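You operate a simulated robot arm through the tools that you are given. There is no shell and no other tool.

Carry out the task below with a simulated robot arm. There is one attempt and no reset: what you move stays moved.

## Task
Salt the ball and the knot cheese on the corner bench with the salt shaker.
Fine: not so much that a rind forms; put the shaker back, then the ball cheese on the narrow board; the rest stay where they lie. Set down upright: salt shaker.

The check looks at the end state, three seconds after you hand in, the way a careful person would. Anything else that was tipped, shoved, dropped, spilled or broken makes it a failure.

## Robot
A 6-joint arm with a two-finger parallel gripper, fixed in place. Base frame: the origin is at the foot of the arm, x ahead of it, y to its left, z up; the work surface is at about z = 0.86. Readings come in m, degrees, newtons and seconds.
With the tool pointing down near the work surface it reaches from about 0.26 to 0.68 m from the base axis. Its first joint turns from -66.0 to 66.0 degrees. Payload 2.9 kg.
Tool frame: the origin (TCP) lies between the finger pads and is the grasp point; the fingertips stand 0.03 m ahead of it; z points along the fingers, y is the line along which they close. Largest opening 0.11 m; finger width 0.02, thickness 0.01; the body of the gripper, 0.048 by 0.112 m, starts 0.055 m behind the TCP.
Orientation is that of the tool frame in the base frame, as [roll, pitch, yaw] about the fixed x, y, z axes, in that order (R = Rz(yaw) Ry(pitch) Rx(roll)). With the fingers straight down and closing along the base's y, the tool's x points along the base's -x, its y along +y and its z along -z.

## Interface
- The arm moves only by the tool nudge_tool. Its argument "rows" is a list of rows, each a list of 6 numbers: the shift along the tool's x, y, z in cm, then the turn, a rotation vector about the tool's x, y, z in degrees. In form: [[tx, ty, tz, rx, ry, rz], ...]. A call has 1 to 20 rows; each row shifts and turns the commanded pose from where the row before left it, along the tool's axes as they then stand. "claw" is the finger opening in cm, from 0 to 11, set as the call begins (left out, the last holds). A row lasts 0.2 s, in which the tool goes at most 0.05 m and 8.6 degrees; a call with a longer step from one row to the next is refused whole, and so is a gripper value outside its range. A pose out of reach is approached as far as the arm can. The call stops where the force on the tool passes 40 N (or 10 N more than at its start, if that is more) or the arm is blocked; 0.2 s more then pass. Each finger travels about 0.108 m/s and halts on what it meets, pressing with about 31 N; the grip force reading is that of the motor and also rises with nothing between the fingers. The clock runs only during rows and for 0.2 s after the last one: add rows that do not move to give the fingers time. The reply holds the time, the measured pose of the TCP, the force on the tool along the base axes, the opening and the grip force, in the units named above and with some noise, with the torque about the TCP (base axes, N m) and any sound that the robot's microphone picked up.
- Cameras (640 x 400 px; columns grow to the right, rows downward): "scene" is fixed at [0.0735, 0.4169, 1.3839]; the picture's right is [-0.81, -0.59, 0.00], its down [-0.28, 0.39, -0.88] and it looks along [0.51, -0.71, -0.48] (base axes); focal length 323 px, centre (320, 200). "wrist" rides on the gripper at [0.072, 0.017, -0.103] in the tool frame; the picture's right is [-0.23, 0.97, 0.00], its down [-0.76, -0.18, -0.62] and it looks along [-0.61, -0.14, 0.78] (tool axes); focal length 222 px, centre (320, 200). There is no depth. A picture from a camera that has moved, and an enlarged one, comes with that camera's place and axes in the base frame and with its lens. The place of the scene camera against the robot may be out by one fixed shift of up to 0.018 m in any direction.
- snapshot(camera): a new picture of that camera. The clock stands still meanwhile.
- close_up(camera, box): a new picture of the part [left, top, right, bottom] of that camera's present view, enlarged. The clock stands still meanwhile.
- sign_off(): hands the job in; it is judged then, once.

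Places have to be worked out from the pictures, the camera data and where the tool is seen. Open the gripper and draw the arm clear of the work before you hand the job in, unless the task says otherwise.

The tools are called after "Request:" as name(argument=value, ...) on one line, values as JSON. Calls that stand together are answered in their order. nudge_tool: Moves the arm, as the interface text tells. Its arguments: {"type":"object","properties":{"rows":{"type":"array"},"claw":{"type":"number"}},"required":["rows"]} The other tools are called the same way: snapshot (camera) takes a picture; close_up (camera, box) takes an enlarged picture of a part of a camera's view; sign_off () hands the job in.

At the start:

```text
time_s: 0.0
position: [0.372, -0.0968, 1.1662]
ee_rot: [180.0, 0.0, 179.9]
force: [-0.7, -0.1, 0.7]
wrist_torque: [-0.02, 0.0, 0.0]
finger_gap: 0.11
grasp_force: 0.0
```

scene: 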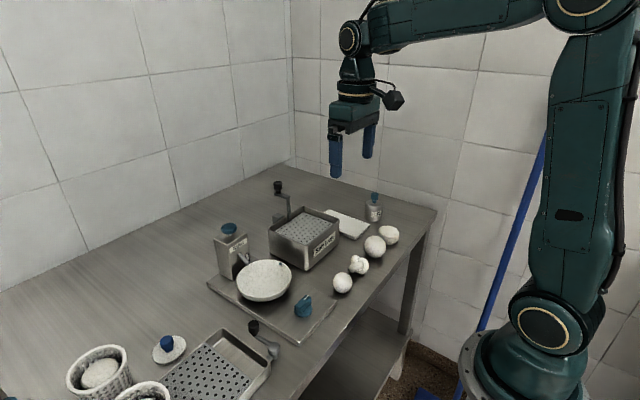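
wrist: 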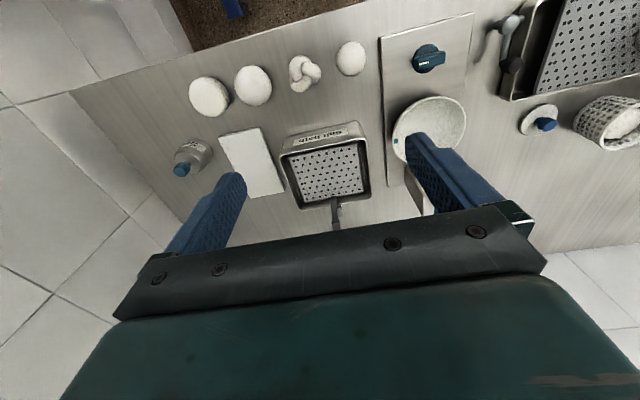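

I'll begin by looking closely at the bench from both cameras before I move anything.

Request:
close_up(camera="scene", box=[200, 160, 440, 310])

Request:
close_up(camera="wrist", box=[160, 20, 400, 220])

Request:
close_up(camera="scene", box=[320, 180, 420, 300])

Request:
close_up(camera="wrist", box=[360, 0, 640, 220])

```text
2.67 times, centred on (320, 235) of scene
camera zoom: at [0.0735, 0.4169, 1.3839], right [-0.81, -0.59, 0.0], down [-0.28, 0.39, -0.88], along [0.51, -0.71, -0.48], focal length 862 px, centre (320, 107)
```

zoom: 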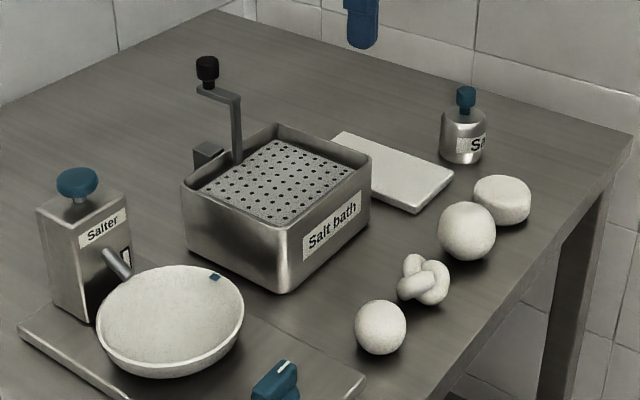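

```text
2.00 times, centred on (280, 120) of wrist
camera zoom: at [0.3009, -0.0806, 1.271], right [0.23, 0.97, 0.0], down [0.76, -0.18, 0.62], along [0.61, -0.14, -0.78], focal length 444 px, centre (400, 360)
```

zoom: 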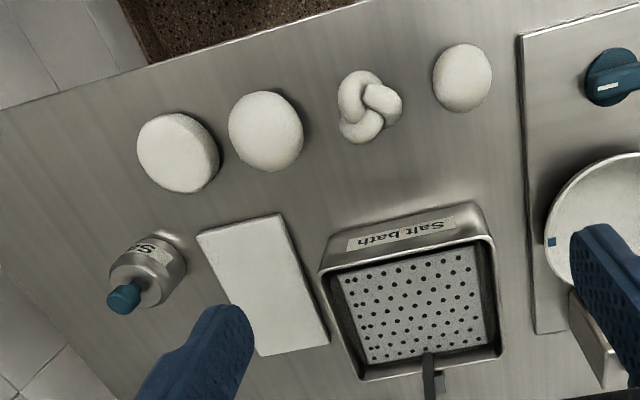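

```text
3.33 times, centred on (370, 240) of scene
camera zoom: at [0.0735, 0.4169, 1.3839], right [-0.81, -0.59, 0.0], down [-0.28, 0.39, -0.88], along [0.51, -0.71, -0.48], focal length 1078 px, centre (153, 67)
```

zoom: 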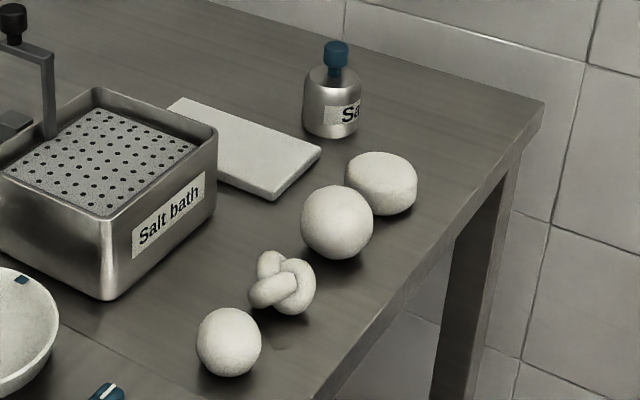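

```text
1.82 times, centred on (500, 110) of wrist
camera zoom: at [0.3009, -0.0806, 1.271], right [0.23, 0.97, 0.0], down [0.76, -0.18, 0.62], along [0.61, -0.14, -0.78], focal length 404 px, centre (-7, 364)
```

zoom: 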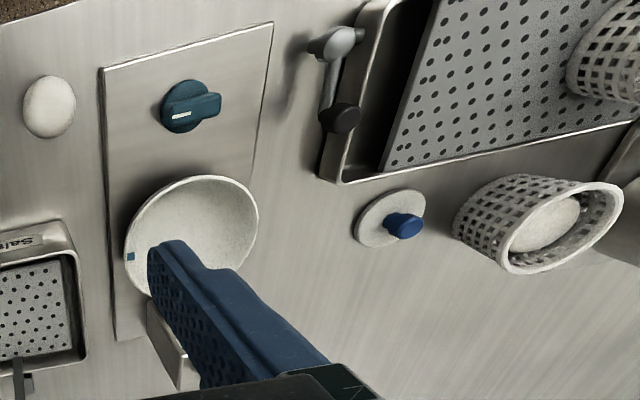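

The bench holds four cheeses in a row, a white board, a small knobbed pot labelled "Sa…", a salt bath and a salter. I'm zooming in further to identify the ball, the knot and the shaker.

Request:
close_up(camera="wrist", box=[325, 30, 385, 85])

Request:
close_up(camera="wrist", box=[180, 50, 280, 125])

Request:
close_up(camera="wrist", box=[165, 130, 225, 185])

Request:
close_up(camera="scene", box=[345, 180, 405, 230])

Request:
close_up(camera="scene", box=[325, 220, 405, 300])

Request:
close_up(camera="scene", box=[40, 220, 320, 400])

```text
7.27 times, centred on (355, 58) of wrist
camera zoom: at [0.3009, -0.0806, 1.271], right [0.23, 0.97, 0.0], down [0.76, -0.18, 0.62], along [0.61, -0.14, -0.78], focal length 1615 px, centre (66, 1236)
```

zoom: 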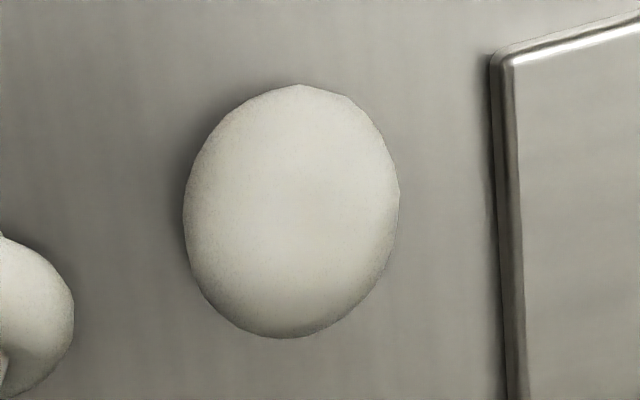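

```text
5.33 times, centred on (230, 88) of wrist
camera zoom: at [0.3009, -0.0806, 1.271], right [0.23, 0.97, 0.0], down [0.76, -0.18, 0.62], along [0.61, -0.14, -0.78], focal length 1185 px, centre (800, 800)
```

zoom: 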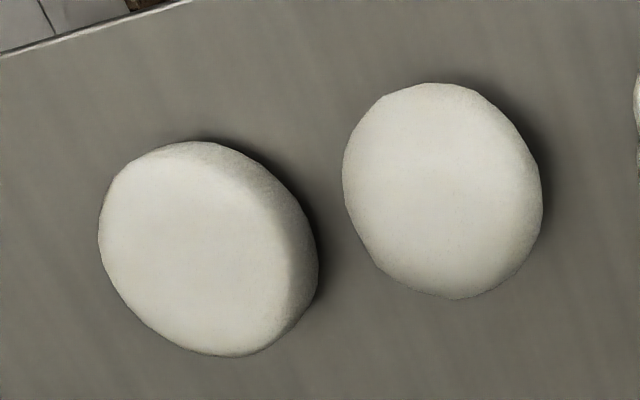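

```text
7.27 times, centred on (195, 158) of wrist
camera zoom: at [0.3009, -0.0806, 1.271], right [0.23, 0.97, 0.0], down [0.76, -0.18, 0.62], along [0.61, -0.14, -0.78], focal length 1615 px, centre (1229, 509)
```

zoom: 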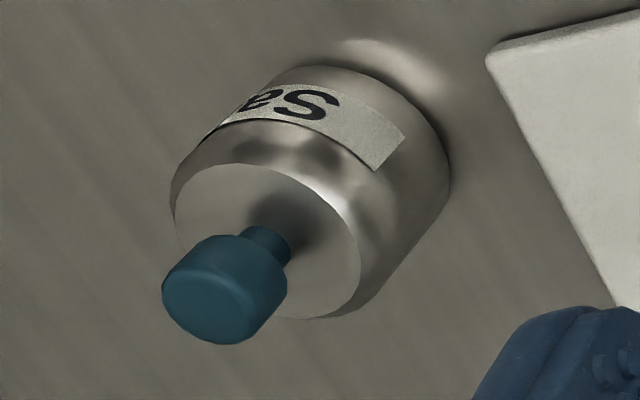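

```text
8.00 times, centred on (375, 205) of scene
camera zoom: at [0.0735, 0.4169, 1.3839], right [-0.81, -0.59, 0.0], down [-0.28, 0.39, -0.88], along [0.51, -0.71, -0.48], focal length 2588 px, centre (-120, 160)
```

zoom: 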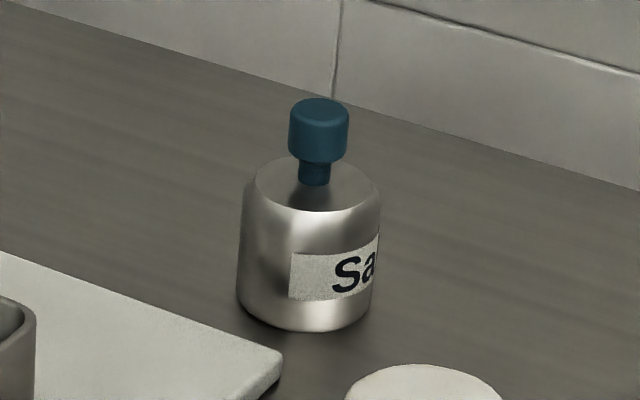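

```text
5.00 times, centred on (365, 260) of scene
camera zoom: at [0.0735, 0.4169, 1.3839], right [-0.81, -0.59, 0.0], down [-0.28, 0.39, -0.88], along [0.51, -0.71, -0.48], focal length 1617 px, centre (95, -100)
```

zoom: 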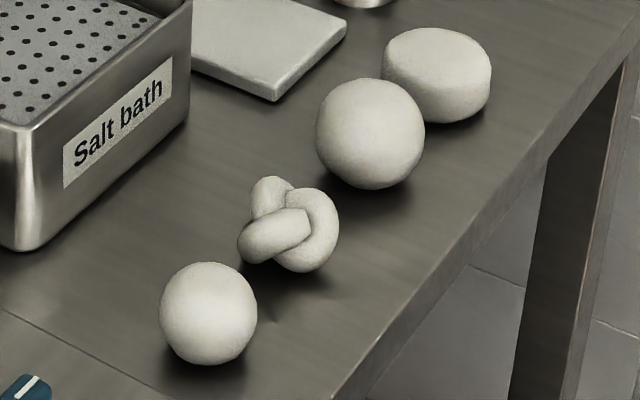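

```text
2.22 times, centred on (180, 310) of scene
camera zoom: at [0.0735, 0.4169, 1.3839], right [-0.81, -0.59, 0.0], down [-0.28, 0.39, -0.88], along [0.51, -0.71, -0.48], focal length 719 px, centre (631, -44)
```

zoom: 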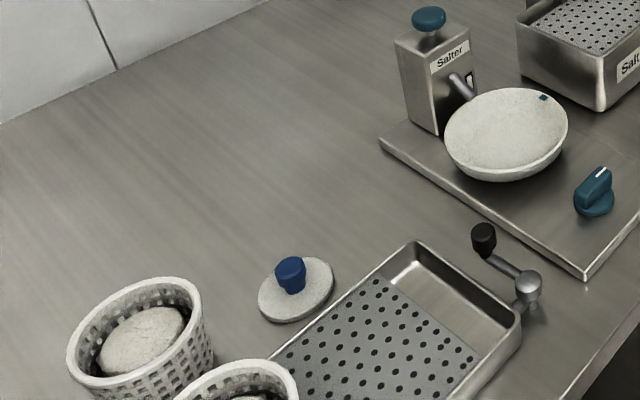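

Both round cheeses look roughly spherical, with diameters of about 4.4 and 5.6 cm. I'm lowering the wrist camera over the row to tell their shapes apart.

Request:
nudge_tool(rows=[[1.0, -0.6, 3.4, 0, 0, 0], [1.0, -0.6, 3.4, 0, 0, 0], [1.0, -0.6, 3.4, 0, 0, 0], [1.2, -0.5, 3.4, 0, 0, 0], [0, 0, 0, 0, 0, 0]])

Request:
snapshot(camera="wrist")

Request:
snapshot(camera="scene")

```text
time_s: 1.2
position: [0.3296, -0.1202, 1.0315]
ee_rot: [179.9, 0.0, -179.9]
force: [0.1, 0.4, 0.0]
wrist_torque: [0.02, -0.01, -0.02]
finger_gap: 0.11
grasp_force: 0.0
```

```text
taken
camera wrist: at [0.2583, -0.1034, 1.135], right [0.23, 0.97, 0.0], down [0.76, -0.18, 0.62], along [0.61, -0.14, -0.78], focal length 222 px, centre (320, 200)
```

wrist: 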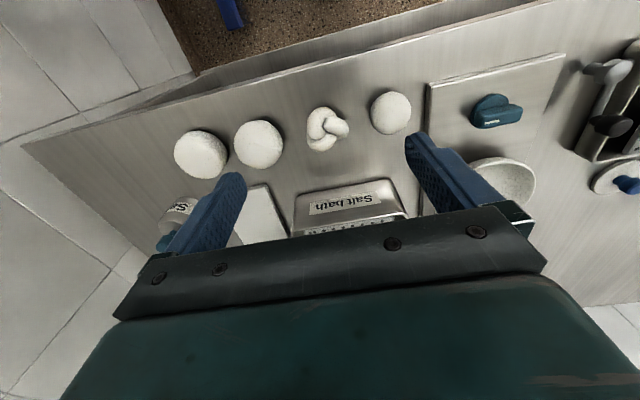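

```text
taken
```

scene: 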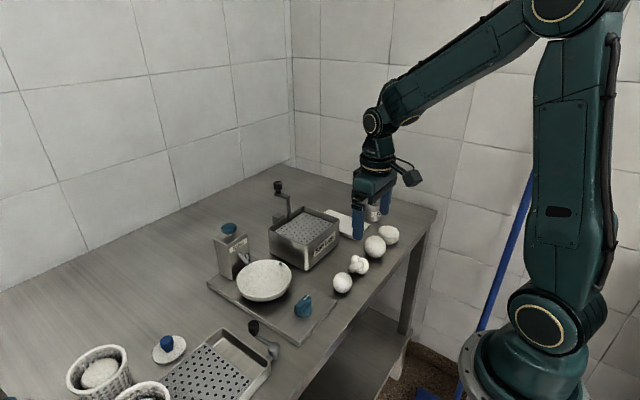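

Request:
close_up(camera="wrist", box=[360, 80, 420, 140])

Request:
close_up(camera="wrist", box=[170, 110, 290, 185])

Request:
close_up(camera="wrist", box=[295, 95, 360, 160])

```text
6.67 times, centred on (390, 110) of wrist
camera zoom: at [0.2583, -0.1034, 1.135], right [0.23, 0.97, 0.0], down [0.76, -0.18, 0.62], along [0.61, -0.14, -0.78], focal length 1481 px, centre (-147, 800)
```

zoom: 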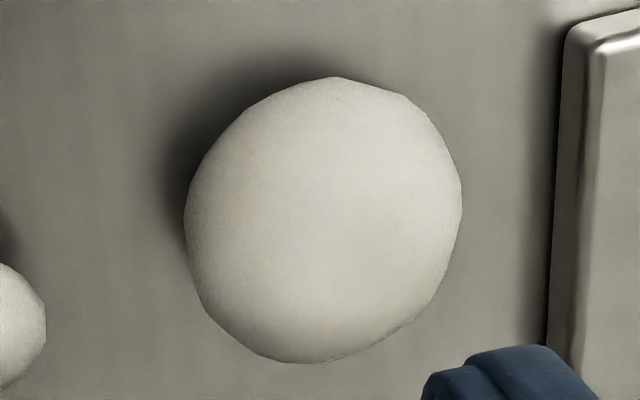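

```text
5.33 times, centred on (230, 148) of wrist
camera zoom: at [0.2583, -0.1034, 1.135], right [0.23, 0.97, 0.0], down [0.76, -0.18, 0.62], along [0.61, -0.14, -0.78], focal length 1185 px, centre (800, 480)
```

zoom: 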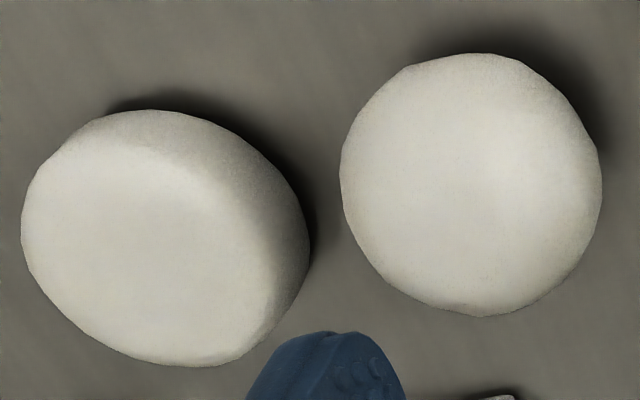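

```text
6.15 times, centred on (328, 128) of wrist
camera zoom: at [0.2583, -0.1034, 1.135], right [0.23, 0.97, 0.0], down [0.76, -0.18, 0.62], along [0.61, -0.14, -0.78], focal length 1367 px, centre (274, 646)
```

zoom: 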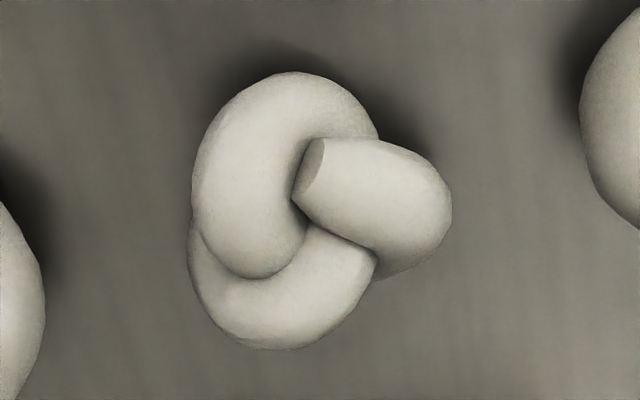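

In both views the two round ones project as spheres, one large and one small. I'm zooming tightly on each from the scene camera to look for any difference in shape or texture.

Request:
close_up(camera="scene", box=[328, 268, 358, 298])

Request:
close_up(camera="scene", box=[360, 230, 390, 262])

Request:
close_up(camera="scene", box=[375, 220, 405, 250])

Request:
close_up(camera="scene", box=[343, 250, 373, 280])

```text
13.33 times, centred on (343, 283) of scene
camera zoom: at [0.0735, 0.4169, 1.3839], right [-0.81, -0.59, 0.0], down [-0.28, 0.39, -0.88], along [0.51, -0.71, -0.48], focal length 4312 px, centre (13, -907)
```

zoom: 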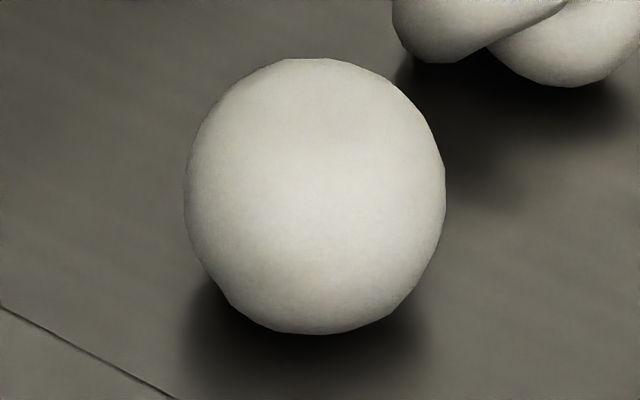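

```text
12.50 times, centred on (375, 246) of scene
camera zoom: at [0.0735, 0.4169, 1.3839], right [-0.81, -0.59, 0.0], down [-0.28, 0.39, -0.88], along [0.51, -0.71, -0.48], focal length 4043 px, centre (-368, -375)
```

zoom: 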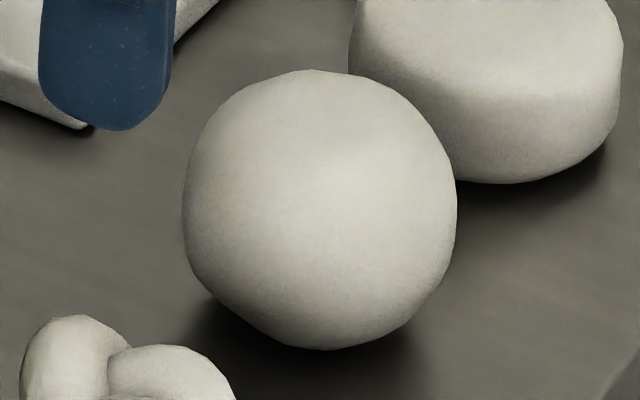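

```text
13.33 times, centred on (390, 235) of scene
camera zoom: at [0.0735, 0.4169, 1.3839], right [-0.81, -0.59, 0.0], down [-0.28, 0.39, -0.88], along [0.51, -0.71, -0.48], focal length 4312 px, centre (-613, -267)
```

zoom: 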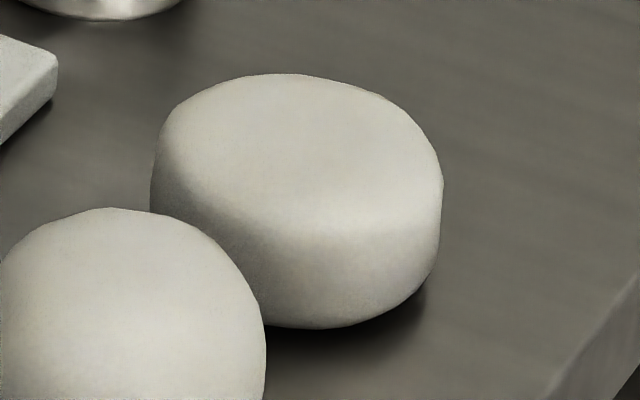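

```text
13.33 times, centred on (358, 265) of scene
camera zoom: at [0.0735, 0.4169, 1.3839], right [-0.81, -0.59, 0.0], down [-0.28, 0.39, -0.88], along [0.51, -0.71, -0.48], focal length 4312 px, centre (-187, -667)
```

zoom: 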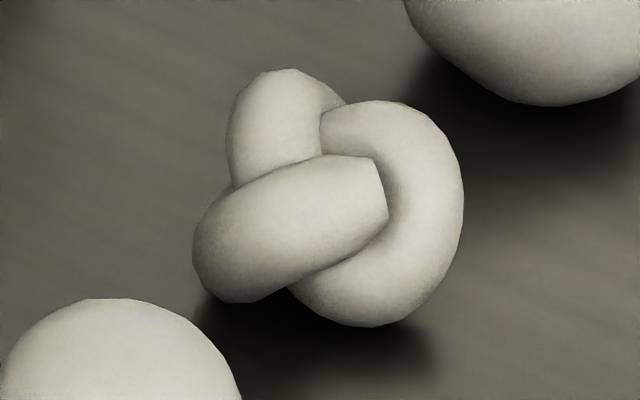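

The large one's outline seems a little less regular than the small one's. I'm taking tight wrist zooms of both to compare the shading.

Request:
close_up(camera="wrist", box=[230, 115, 290, 172])

Request:
close_up(camera="wrist", box=[170, 125, 230, 182])

Request:
close_up(camera="wrist", box=[365, 85, 415, 137])

```text
7.02 times, centred on (260, 144) of wrist
camera zoom: at [0.2583, -0.1034, 1.135], right [0.23, 0.97, 0.0], down [0.76, -0.18, 0.62], along [0.61, -0.14, -0.78], focal length 1559 px, centre (741, 596)
```

zoom: 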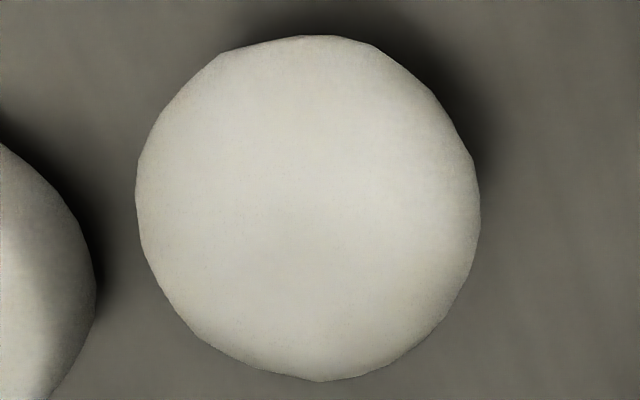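

```text
7.02 times, centred on (200, 154) of wrist
camera zoom: at [0.2583, -0.1034, 1.135], right [0.23, 0.97, 0.0], down [0.76, -0.18, 0.62], along [0.61, -0.14, -0.78], focal length 1559 px, centre (1162, 526)
```

zoom: 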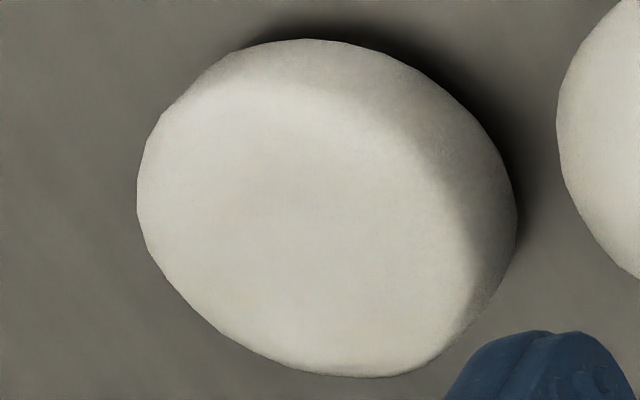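

```text
7.69 times, centred on (390, 111) of wrist
camera zoom: at [0.2583, -0.1034, 1.135], right [0.23, 0.97, 0.0], down [0.76, -0.18, 0.62], along [0.61, -0.14, -0.78], focal length 1709 px, centre (-218, 885)
```

zoom: 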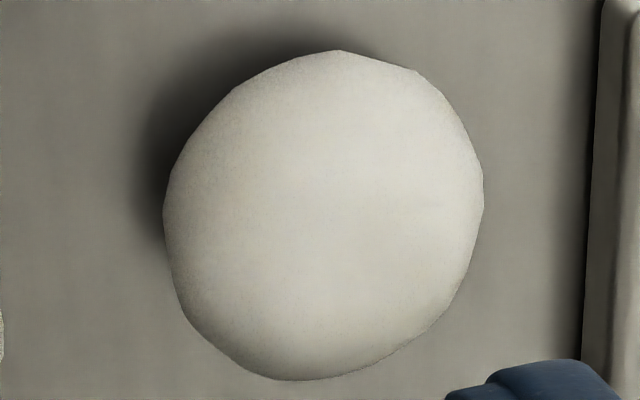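

The tight zooms still don't separate the two round cheeses. I'm moving over toward the shaker at a safe height to see its top and label up close.

Request:
nudge_tool(rows=[[-0.85, -4.2, -0.5, 0, 0, 0], [-0.85, -4.2, 0, 0, 0, 0], [-0.85, -4.2, 0, 0, 0, 0], [-0.85, -4.2, 0, 0, 0, 0], [-0.85, -4.2, 0, 0, 0, 0], [-0.85, -4.2, 0, 0, 0, 0], [0, 0, 0, 0, 0, 0]])

Request:
snapshot(camera="wrist")

Request:
snapshot(camera="scene")

```text
time_s: 2.8
position: [0.3797, -0.3728, 1.0355]
ee_rot: [-180.0, 0.0, 179.9]
force: [0.5, 0.4, 1.1]
wrist_torque: [-0.01, -0.03, 0.03]
finger_gap: 0.1101
grasp_force: 0.0
```

```text
taken
camera wrist: at [0.3099, -0.3569, 1.1407], right [0.23, 0.97, 0.0], down [0.76, -0.18, 0.62], along [0.61, -0.14, -0.78], focal length 222 px, centre (320, 200)
```

wrist: 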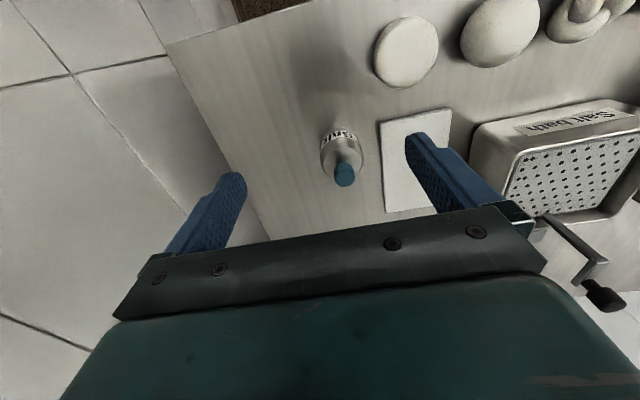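

```text
taken
```

scene: 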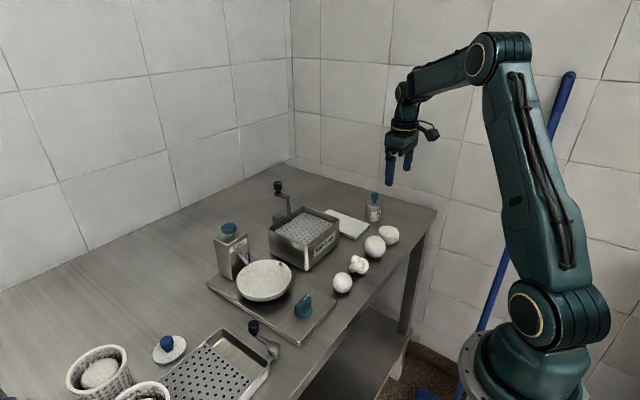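

From here the shaker stands between the fingers, and the large round cheese shows some surface marks. I'm zooming on both.

Request:
close_up(camera="wrist", box=[450, 0, 550, 75])

Request:
close_up(camera="wrist", box=[310, 120, 375, 195])

Request:
close_up(camera="wrist", box=[360, 10, 460, 110])

```text
5.33 times, centred on (500, 38) of wrist
camera zoom: at [0.3099, -0.3569, 1.1407], right [0.23, 0.97, 0.0], down [0.76, -0.18, 0.62], along [0.61, -0.14, -0.78], focal length 1185 px, centre (-640, 1067)
```

zoom: 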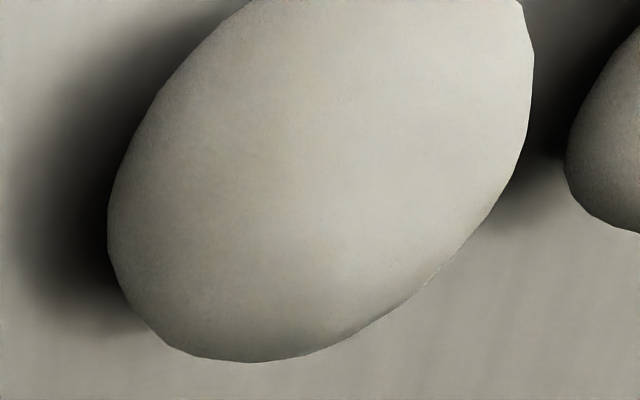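

```text
5.33 times, centred on (342, 158) of wrist
camera zoom: at [0.3099, -0.3569, 1.1407], right [0.23, 0.97, 0.0], down [0.76, -0.18, 0.62], along [0.61, -0.14, -0.78], focal length 1185 px, centre (200, 427)
```

zoom: 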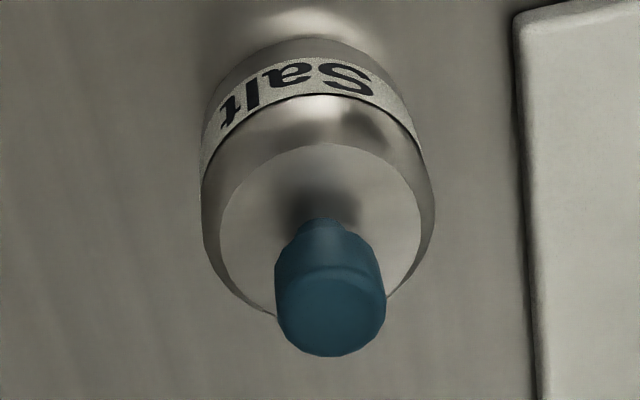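

```text
4.00 times, centred on (410, 60) of wrist
camera zoom: at [0.3099, -0.3569, 1.1407], right [0.23, 0.97, 0.0], down [0.76, -0.18, 0.62], along [0.61, -0.14, -0.78], focal length 888 px, centre (-40, 760)
```

zoom: 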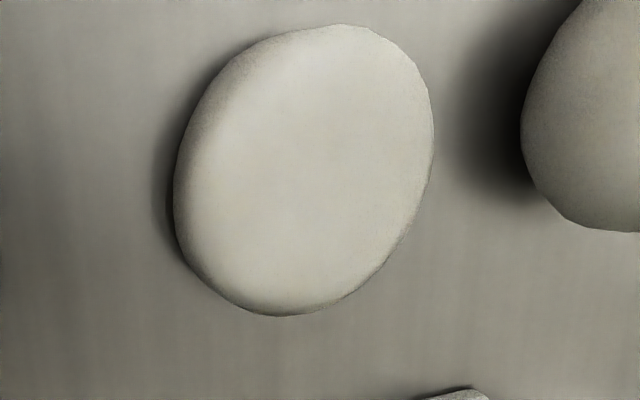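

Triangulating two wrist views puts the shaker axis near (0.441, -0.361), with the body top at z≈0.914 and the knob top at about 0.941. Before choosing a ball I want a low view of the row from the far side, so I'm rising and turning the wrist.

Request:
nudge_tool(rows=[[-2.0, 2.7, -2.5, 0, 0, 0], [-2.0, 2.7, -2.5, 0, 0, 0], [-2.0, 2.7, -2.5, 0, 0, 0], [0, 0, 0, 0, 0, -8.5], [0, 0, 0, 0, 0, -8.5], [0, 0, 0, 0, 0, -8.5], [0, 0, 0, 0, 0, -8.5], [0, 0, 0, 0, 0, -8.5], [0, 0, 0, 0, 0, -8.5], [0, 0, 0, 0, 0, -8.5], [0, 0, 0, 0, 0, -8.5], [0, 0, 0, 0, 0, 0]])

Request:
snapshot(camera="wrist")

```text
time_s: 5.4
position: [0.4404, -0.2908, 1.1111]
ee_rot: [-179.9, 0.0, -111.9]
force: [1.0, -0.8, -0.3]
wrist_torque: [0.02, 0.01, -0.04]
finger_gap: 0.1102
grasp_force: 0.1
```

```text
taken
camera wrist: at [0.3997, -0.3526, 1.2151], right [-0.82, 0.57, 0.0], down [0.45, 0.64, 0.62], along [0.36, 0.51, -0.78], focal length 222 px, centre (320, 200)
```

wrist: 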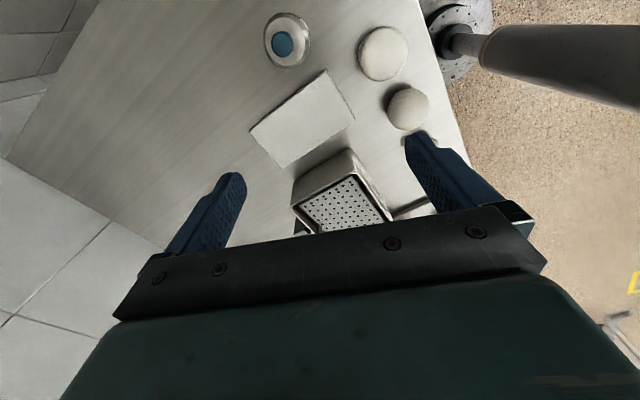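

The turn worked and yaw is now -112°. I'm continuing it so the camera looks back toward the base from the far side.

Request:
nudge_tool(rows=[[0, 0, 0, 0, 0, -8.5], [0, 0, 0, 0, 0, -8.5], [0, 0, 0, 0, 0, -8.5], [0, 0, 0, 0, 0, -8.5], [0, 0, 0, 0, 0, -8.5], [0, 0, 0, 0, 0, -8.5], [0, 0, 0, 0, 0, -8.5], [0, 0, 0, 0, 0, -8.5], [0, 0, 0, 0, 0, -8.5], [0, 0, 0, 0, 0, 0]])

Request:
snapshot(camera="wrist")

```text
time_s: 7.6
position: [0.446, -0.2876, 1.1137]
ee_rot: [-178.8, 0.3, -35.7]
force: [0.2, 0.3, 1.1]
wrist_torque: [-0.02, 0.02, -0.02]
finger_gap: 0.1098
grasp_force: 0.1
out of reach, approached as far as the arm can: row 9
```

```text
taken
camera wrist: at [0.496, -0.3463, 1.2178], right [-0.75, -0.66, -0.02], down [-0.52, 0.58, 0.63], along [-0.4, 0.49, -0.78], focal length 222 px, centre (320, 200)
```

wrist: 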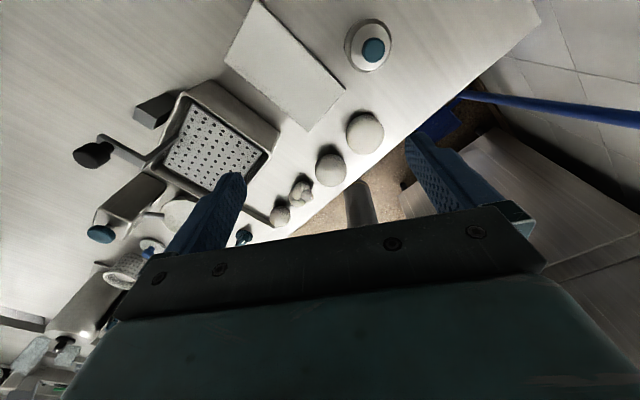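

The wrist joint is near its limit here, but all four cheeses are visible from the far side. I'm zooming on them from this angle.

Request:
close_up(camera="wrist", box=[260, 100, 400, 235])

Request:
close_up(camera="wrist", box=[305, 145, 355, 195])

Request:
close_up(camera="wrist", box=[262, 195, 298, 231])

```text
2.96 times, centred on (330, 168) of wrist
camera zoom: at [0.496, -0.3463, 1.2178], right [-0.75, -0.66, -0.02], down [-0.52, 0.58, 0.63], along [-0.4, 0.49, -0.78], focal length 658 px, centre (290, 296)
```

zoom: 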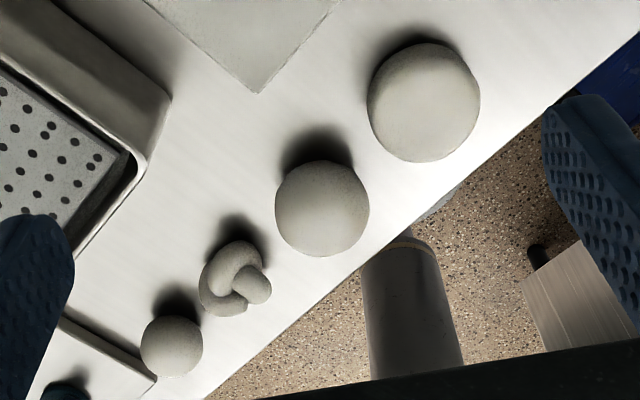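

```text
8.00 times, centred on (330, 170) of wrist
camera zoom: at [0.496, -0.3463, 1.2178], right [-0.75, -0.66, -0.02], down [-0.52, 0.58, 0.63], along [-0.4, 0.49, -0.78], focal length 1777 px, centre (240, 440)
```

zoom: 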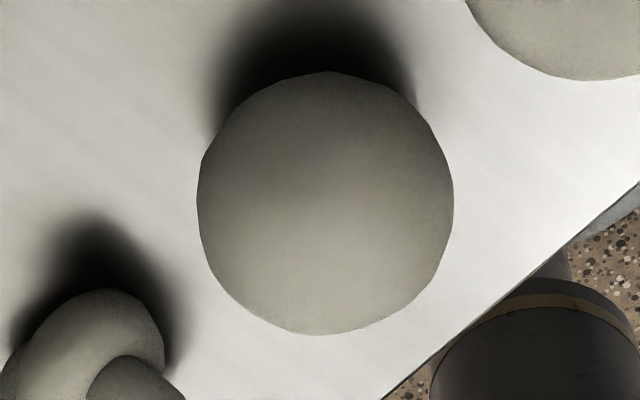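

```text
11.11 times, centred on (280, 213) of wrist
camera zoom: at [0.496, -0.3463, 1.2178], right [-0.75, -0.66, -0.02], down [-0.52, 0.58, 0.63], along [-0.4, 0.49, -0.78], focal length 2468 px, centre (764, 56)
```

zoom: 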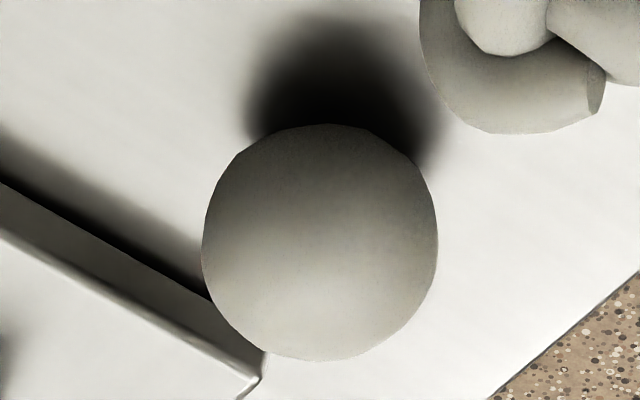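

From here both still look round, and the view is steep. I'm tilting the tool about 45° to drop the camera and get a true side view of the row.

Request:
nudge_tool(rows=[[0, 0, 0, 0, 0, 6], [0, 0, 0, 0, -8.5, 0], [0, 0, 0, 0, -8.5, 0], [0, 0, 0, 0, -8.5, 0], [0, 0, 0, 0, -8.5, 0], [0, 0, 0, 0, -8.5, 0], [2.3, 0, 2.3, 0, 0, 0], [2.3, 0, 2.3, 0, 0, 0], [2.3, 0, 2.3, 0, 0, 0], [0, 0, 0, 0, 0, 0]])

Request:
snapshot(camera="wrist")

Request:
snapshot(camera="scene")

```text
time_s: 9.8
position: [0.3978, -0.2834, 0.9805]
ee_rot: [173.6, 38.8, -45.1]
force: [0.8, -1.4, 0.3]
wrist_torque: [0.02, -0.02, -0.03]
finger_gap: 0.1102
grasp_force: 0.1
out of reach, approached as far as the arm can: row 2, 3, 4, 5, 6
```

```text
taken
camera wrist: at [0.4812, -0.3738, 1.0185], right [-0.76, -0.61, 0.23], down [0.02, 0.33, 0.94], along [-0.65, 0.72, -0.24], focal length 222 px, centre (320, 200)
```

wrist: 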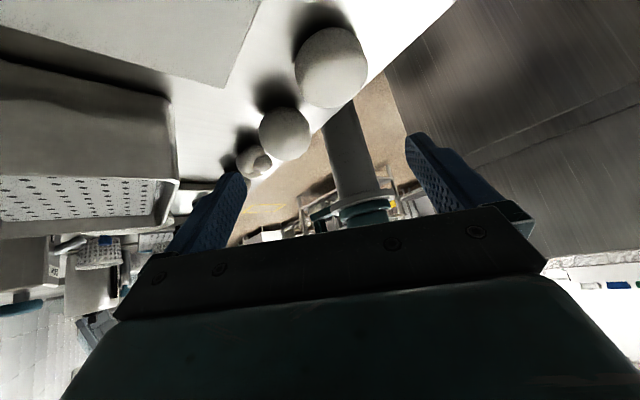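

```text
taken
```

scene: 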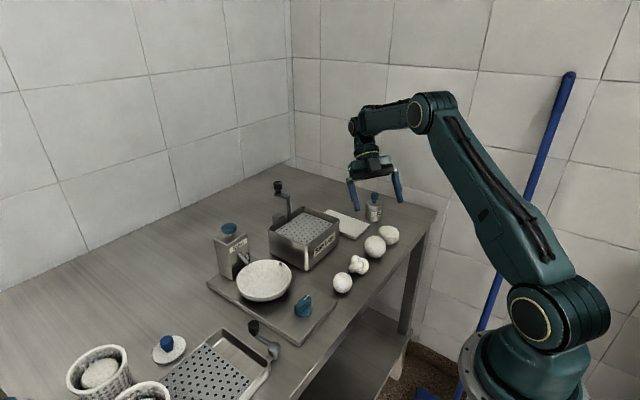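

This is now a lower view with a tilted horizon, and the fingers are still clear of everything at z≈0.96. I'm zooming on the cheeses.

Request:
close_up(camera="wrist", box=[220, 20, 380, 190])

Request:
close_up(camera="wrist", box=[255, 100, 315, 165])

Request:
close_up(camera="wrist", box=[230, 135, 275, 190])

```text
2.35 times, centred on (300, 105) of wrist
camera zoom: at [0.4812, -0.3738, 1.0185], right [-0.76, -0.61, 0.23], down [0.02, 0.33, 0.94], along [-0.65, 0.72, -0.24], focal length 523 px, centre (367, 424)
```

zoom: 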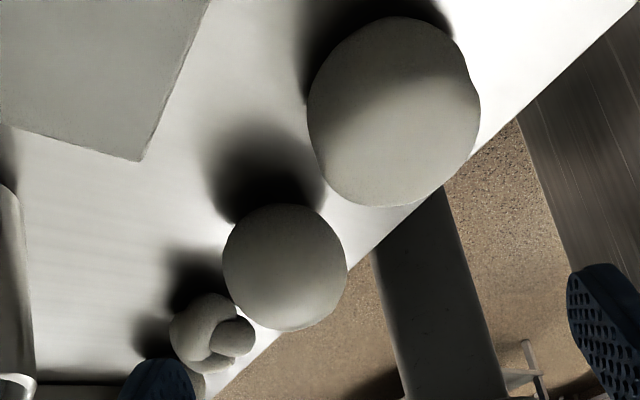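

```text
6.15 times, centred on (285, 132) of wrist
camera zoom: at [0.4812, -0.3738, 1.0185], right [-0.76, -0.61, 0.23], down [0.02, 0.33, 0.94], along [-0.65, 0.72, -0.24], focal length 1367 px, centre (535, 615)
```

zoom: 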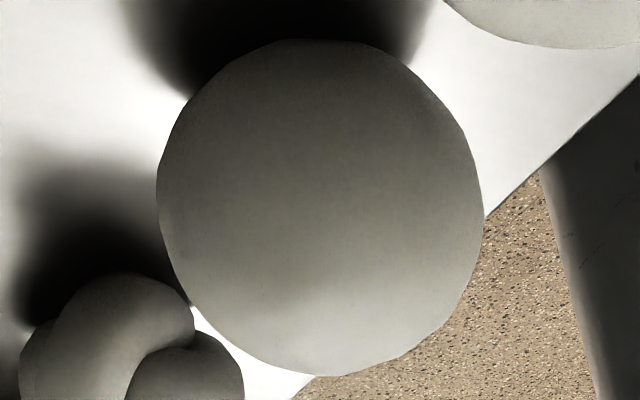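

```text
7.27 times, centred on (252, 162) of wrist
camera zoom: at [0.4812, -0.3738, 1.0185], right [-0.76, -0.61, 0.23], down [0.02, 0.33, 0.94], along [-0.65, 0.72, -0.24], focal length 1615 px, centre (811, 473)
```

zoom: 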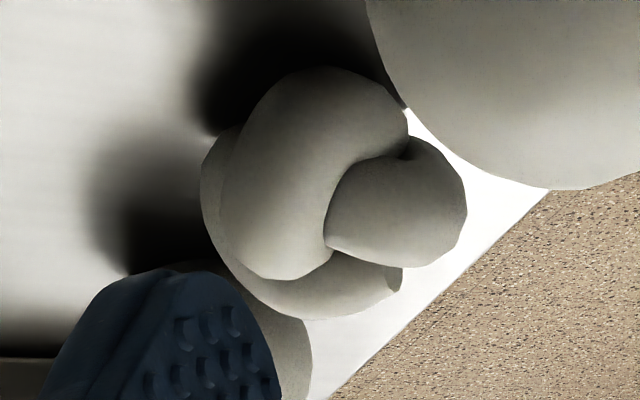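

Every view fits true spheres: a large one (r≈2.8 cm, at (0.354, -0.200)) and a small bead-like one (r≈2.2 cm, at (0.354, -0.046)). The full-sized one is the sensible reading of "the ball". I'm now retracing my steps, up first and then untilting.

Request:
nudge_tool(rows=[[-2.3, 0, -2.3, 0, 0, 0], [-2.3, 0, -2.3, 0, 0, 0], [-2.3, 0, -2.3, 0, 0, 0], [0, 0, 0, 0, 8.5, 0], [0, 0, 0, 0, 8.5, 0], [0, 0, 0, 0, 8.5, 0], [0, 0, 0, 0, 8.5, 0], [0, 0, 0, 0, 8.5, 0], [0, 0, 0, 0, 0, 8.5], [0, 0, 0, 0, 0, 8.5], [0, 0, 0, 0, 0, 0]])

```text
time_s: 12.2
position: [0.4588, -0.3058, 1.1418]
ee_rot: [176.3, -4.8, -57.8]
force: [0.5, 0.0, -0.7]
wrist_torque: [0.01, 0.0, -0.01]
finger_gap: 0.1099
grasp_force: 0.1
out of reach, approached as far as the arm can: row 6, 7, 8
```

The tool is back near vertical with a small residual tilt (roll 176.3°, pitch -4.8°). I'm correcting that and unwinding the yaw back to 180°.

Request:
nudge_tool(rows=[[0, 0, 0, 0, 0, 8.5], [0, 0, 0, 0, 0, 8.5], [0, 0, 0, 3.7, -4.8, 0], [0, 0, 0, 0, 0, 8.5], [0, 0, 0, 0, 0, 8.5], [0, 0, 0, 0, 0, 8.5], [0, 0, 0, 0, 0, 8.5], [0, 0, 0, 0, 0, 8.5], [0, 0, 0, 0, 0, 8.5], [0, 0, 0, 0, 0, 8.5], [0, 0, 0, 0, 0, 8.5], [0, 0, 0, 0, 0, 8.5], [0, 0, 0, 0, 0, 8.5], [0, 0, 0, 0, 0, 0]])

```text
time_s: 15.2
position: [0.4596, -0.3062, 1.1408]
ee_rot: [-178.9, 1.6, -160.0]
force: [0.7, -0.4, 0.1]
wrist_torque: [0.01, 0.0, 0.02]
finger_gap: 0.1099
grasp_force: 0.1
```

Only a small residual tilt is left. I'm finishing the alignment and moving above the shaker with the opening reduced to 9 cm.

Request:
nudge_tool(claw=9, rows=[[0, 0, 0, -1.1, 1.6, 0], [0, 0, 0, 0, 0, 8.5], [0, 0, 0, 0, 0, 8.5], [0, 0, 0, 0, 0, 3.0], [0.9, -2.7, 2.0, 0, 0, 0], [0.95, -2.75, 2.0, 0, 0, 0], [0, 0, 3.0, 0, 0, 0], [0, 0, 0, 0, 0, 0]])

Request:
snapshot(camera="wrist")

Request:
close_up(camera="scene", box=[320, 120, 460, 260])

```text
time_s: 17.0
position: [0.4457, -0.3667, 1.0769]
ee_rot: [180.0, -0.2, -179.9]
force: [0.2, -0.2, -0.7]
wrist_torque: [0.01, 0.0, 0.01]
finger_gap: 0.0904
grasp_force: 0.2
out of reach, approached as far as the arm can: row 7
```

```text
taken
camera wrist: at [0.3756, -0.3501, 1.1805], right [0.23, 0.97, 0.0], down [0.76, -0.18, 0.62], along [0.6, -0.14, -0.78], focal length 222 px, centre (320, 200)
```

wrist: 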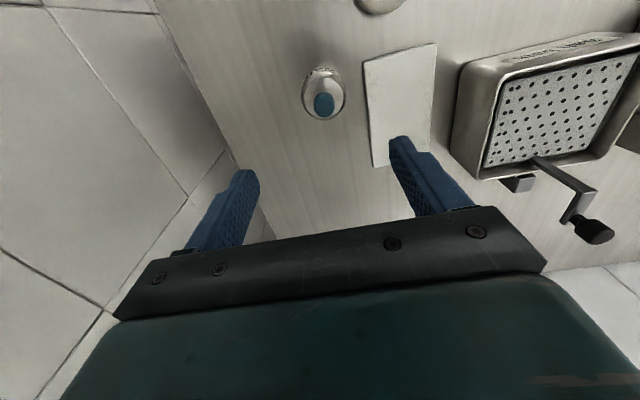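

```text
2.86 times, centred on (390, 190) of scene
camera zoom: at [0.0735, 0.4169, 1.3839], right [-0.81, -0.59, 0.0], down [-0.28, 0.39, -0.88], along [0.51, -0.71, -0.48], focal length 924 px, centre (120, 229)
```

zoom: 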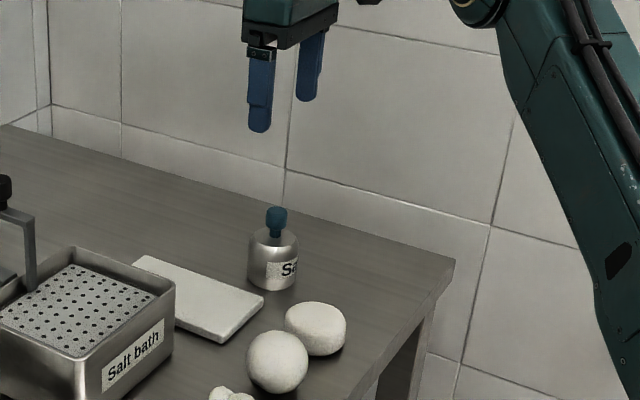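

The move reported row 7 as out of reach and the pose is a few millimetres off. I'm sending a still row to read the settled pose.

Request:
nudge_tool(rows=[[0, 0, 0, 0, 0, 0], [0, 0, 0, 0, 0, 0]])

```text
time_s: 17.6
position: [0.4463, -0.3656, 1.0763]
ee_rot: [180.0, -0.2, -179.9]
force: [-0.6, -0.5, -0.8]
wrist_torque: [-0.01, 0.0, 0.02]
finger_gap: 0.0898
grasp_force: 0.0
```

The pose settled at (0.446, -0.366, 1.076). I'm trying a small corrective move plus a short descent to see whether the limit shows again.

Request:
nudge_tool(rows=[[0.5, 0.45, 1.5, 0, 0, 0], [0, 0, 0, 0, 0, 0]])

```text
time_s: 18.2
position: [0.4503, -0.3697, 1.0678]
ee_rot: [179.9, -0.3, -179.9]
force: [-0.1, -0.1, -0.1]
wrist_torque: [-0.02, 0.0, -0.03]
finger_gap: 0.0901
grasp_force: 0.1
out of reach, approached as far as the arm can: row 1
```

The arm slides outward instead of straight down, so some joint is at a limit, probably because the wrist flipped during the tilted look. I'm checking the arm's configuration in the scene view.

Request:
snapshot(camera="scene")

Request:
close_up(camera="scene", box=[350, 20, 550, 220])

```text
taken
```

scene: 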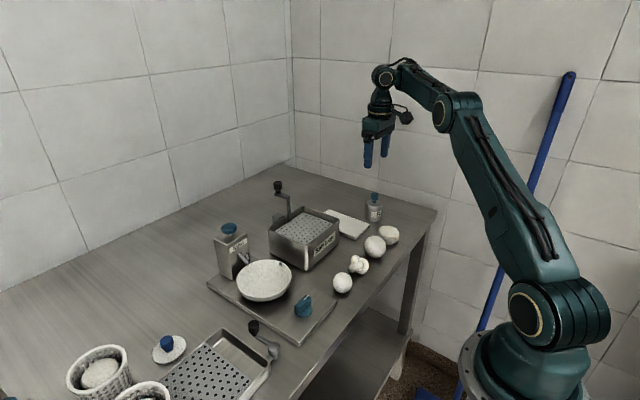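

```text
2.00 times, centred on (450, 120) of scene
camera zoom: at [0.0735, 0.4169, 1.3839], right [-0.81, -0.59, 0.0], down [-0.28, 0.39, -0.88], along [0.51, -0.71, -0.48], focal length 647 px, centre (60, 360)
```

zoom: 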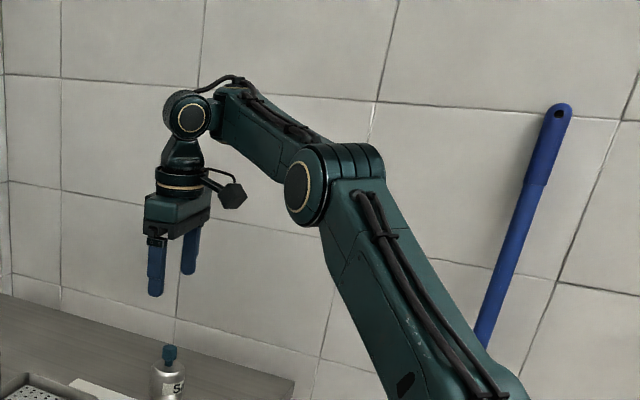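

The arm can't fold further in its present wrist branch. I'm going back up toward the starting pose, which I know was reachable, to get the arm back into its original configuration.

Request:
nudge_tool(rows=[[0, 0, -4, 0, 0, 0], [0, 0, -4, 0, 0, 0], [1.2, 4, -1, 0, 0, 0], [1.2, 4, 0, 0, 0, 0], [1.2, 4, 0, 0, 0, 0], [1.2, 4, 0, 0, 0, 0], [1.2, 4, 0, 0, 0, 0], [1.2, 4, 0, 0, 0, 0], [0, 0, 0, 0, 0, 0]])

Request:
snapshot(camera="scene")

```text
time_s: 20.2
position: [0.3803, -0.129, 1.1584]
ee_rot: [180.0, -0.1, -179.9]
force: [0.0, 0.5, -0.9]
wrist_torque: [0.01, -0.01, -0.01]
finger_gap: 0.09
grasp_force: 0.1
```

```text
taken
```

scene: 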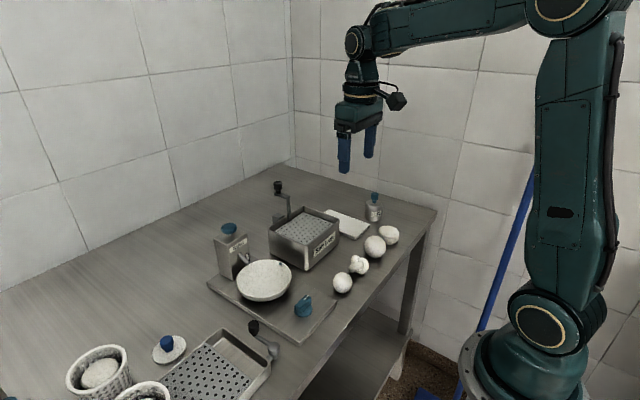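

The arm reached this pose without complaint. I'm descending here and travelling along the earlier route, which worked, to check whether the limit is gone.

Request:
nudge_tool(rows=[[1.0, 0, 3.5, 0, 0, 0], [1.0, 0, 3.5, 0, 0, 0], [0.5, 0, 3.5, 0, 0, 0], [0, 0, 1.0, 0, 0, 0], [0, 0, 0, 0, 0, 0]])

```text
time_s: 21.4
position: [0.3539, -0.1286, 1.0422]
ee_rot: [180.0, -0.1, -179.9]
force: [0.1, 0.1, 0.6]
wrist_torque: [0.0, 0.03, 0.01]
finger_gap: 0.0897
grasp_force: 0.2
```

The descent works normally again. I'm moving across to just short of the shaker at the same height.

Request:
nudge_tool(rows=[[-0.45, -3.87, 0, 0, 0, 0], [-0.45, -3.87, 0, 0, 0, 0], [-0.45, -3.87, 0, 0, 0, 0], [-0.45, -3.87, 0, 0, 0, 0], [-0.45, -3.87, 0, 0, 0, 0], [-0.45, -3.87, 0, 0, 0, 0], [-3.0, 0, 0, 0, 0, 0], [-3.0, 0, 0, 0, 0, 0], [0, 0, 0, 0, 0, 0]])

Request:
snapshot(camera="wrist")

```text
time_s: 23.4
position: [0.4405, -0.3612, 1.0418]
ee_rot: [179.9, 0.0, -179.9]
force: [0.5, 0.2, 0.2]
wrist_torque: [-0.02, -0.01, 0.02]
finger_gap: 0.0902
grasp_force: 0.1
```

```text
taken
camera wrist: at [0.3701, -0.345, 1.1467], right [0.22, 0.97, 0.0], down [0.76, -0.18, 0.62], along [0.61, -0.14, -0.78], focal length 222 px, centre (320, 200)
```

wrist: 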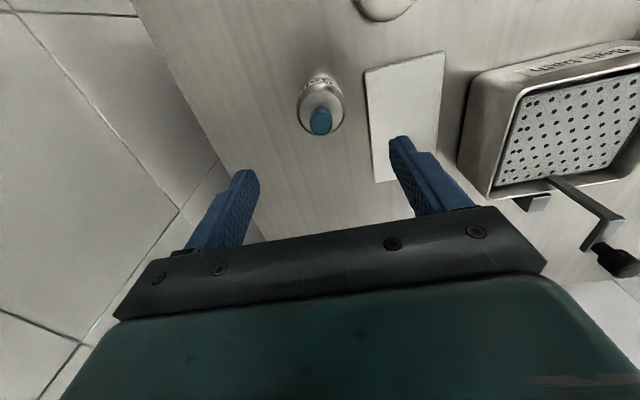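

The tool sits directly over the shaker; the knob back-projects to (0.440, -0.3615). I'm narrowing to 7.5 cm and descending in two stages to straddle the body.

Request:
nudge_tool(claw=7.5, rows=[[0, 0, 0, 0, 0, 0], [0, 0, 3.0, 0, 0, 0], [0, 0, 3.0, 0, 0, 0], [0, 0, 2.0, 0, 0, 0], [0, 0, 0, 0, 0, 0]])

Request:
close_up(camera="scene", box=[330, 140, 430, 240])

Request:
snapshot(camera="wrist")

```text
time_s: 24.6
position: [0.4403, -0.3613, 0.9617]
ee_rot: [-180.0, -0.1, 180.0]
force: [0.0, -0.1, 0.1]
wrist_torque: [0.03, -0.03, -0.03]
finger_gap: 0.075
grasp_force: 0.2
```

```text
4.00 times, centred on (380, 190) of scene
camera zoom: at [0.0735, 0.4169, 1.3839], right [-0.81, -0.59, 0.0], down [-0.28, 0.39, -0.88], along [0.51, -0.71, -0.48], focal length 1294 px, centre (80, 240)
```

zoom: 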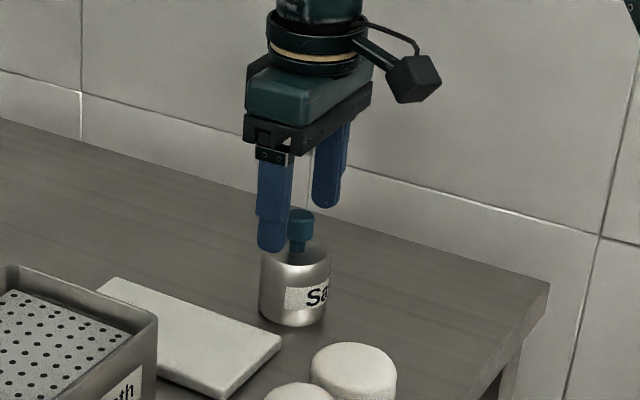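

```text
taken
camera wrist: at [0.3696, -0.3444, 1.0664], right [0.22, 0.97, 0.0], down [0.76, -0.18, 0.62], along [0.61, -0.14, -0.78], focal length 222 px, centre (320, 200)
```

wrist: 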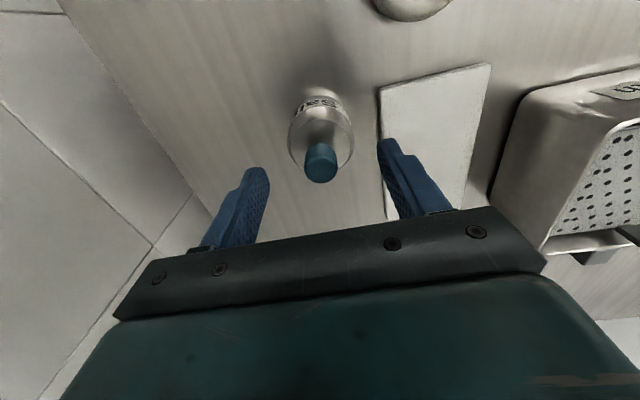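

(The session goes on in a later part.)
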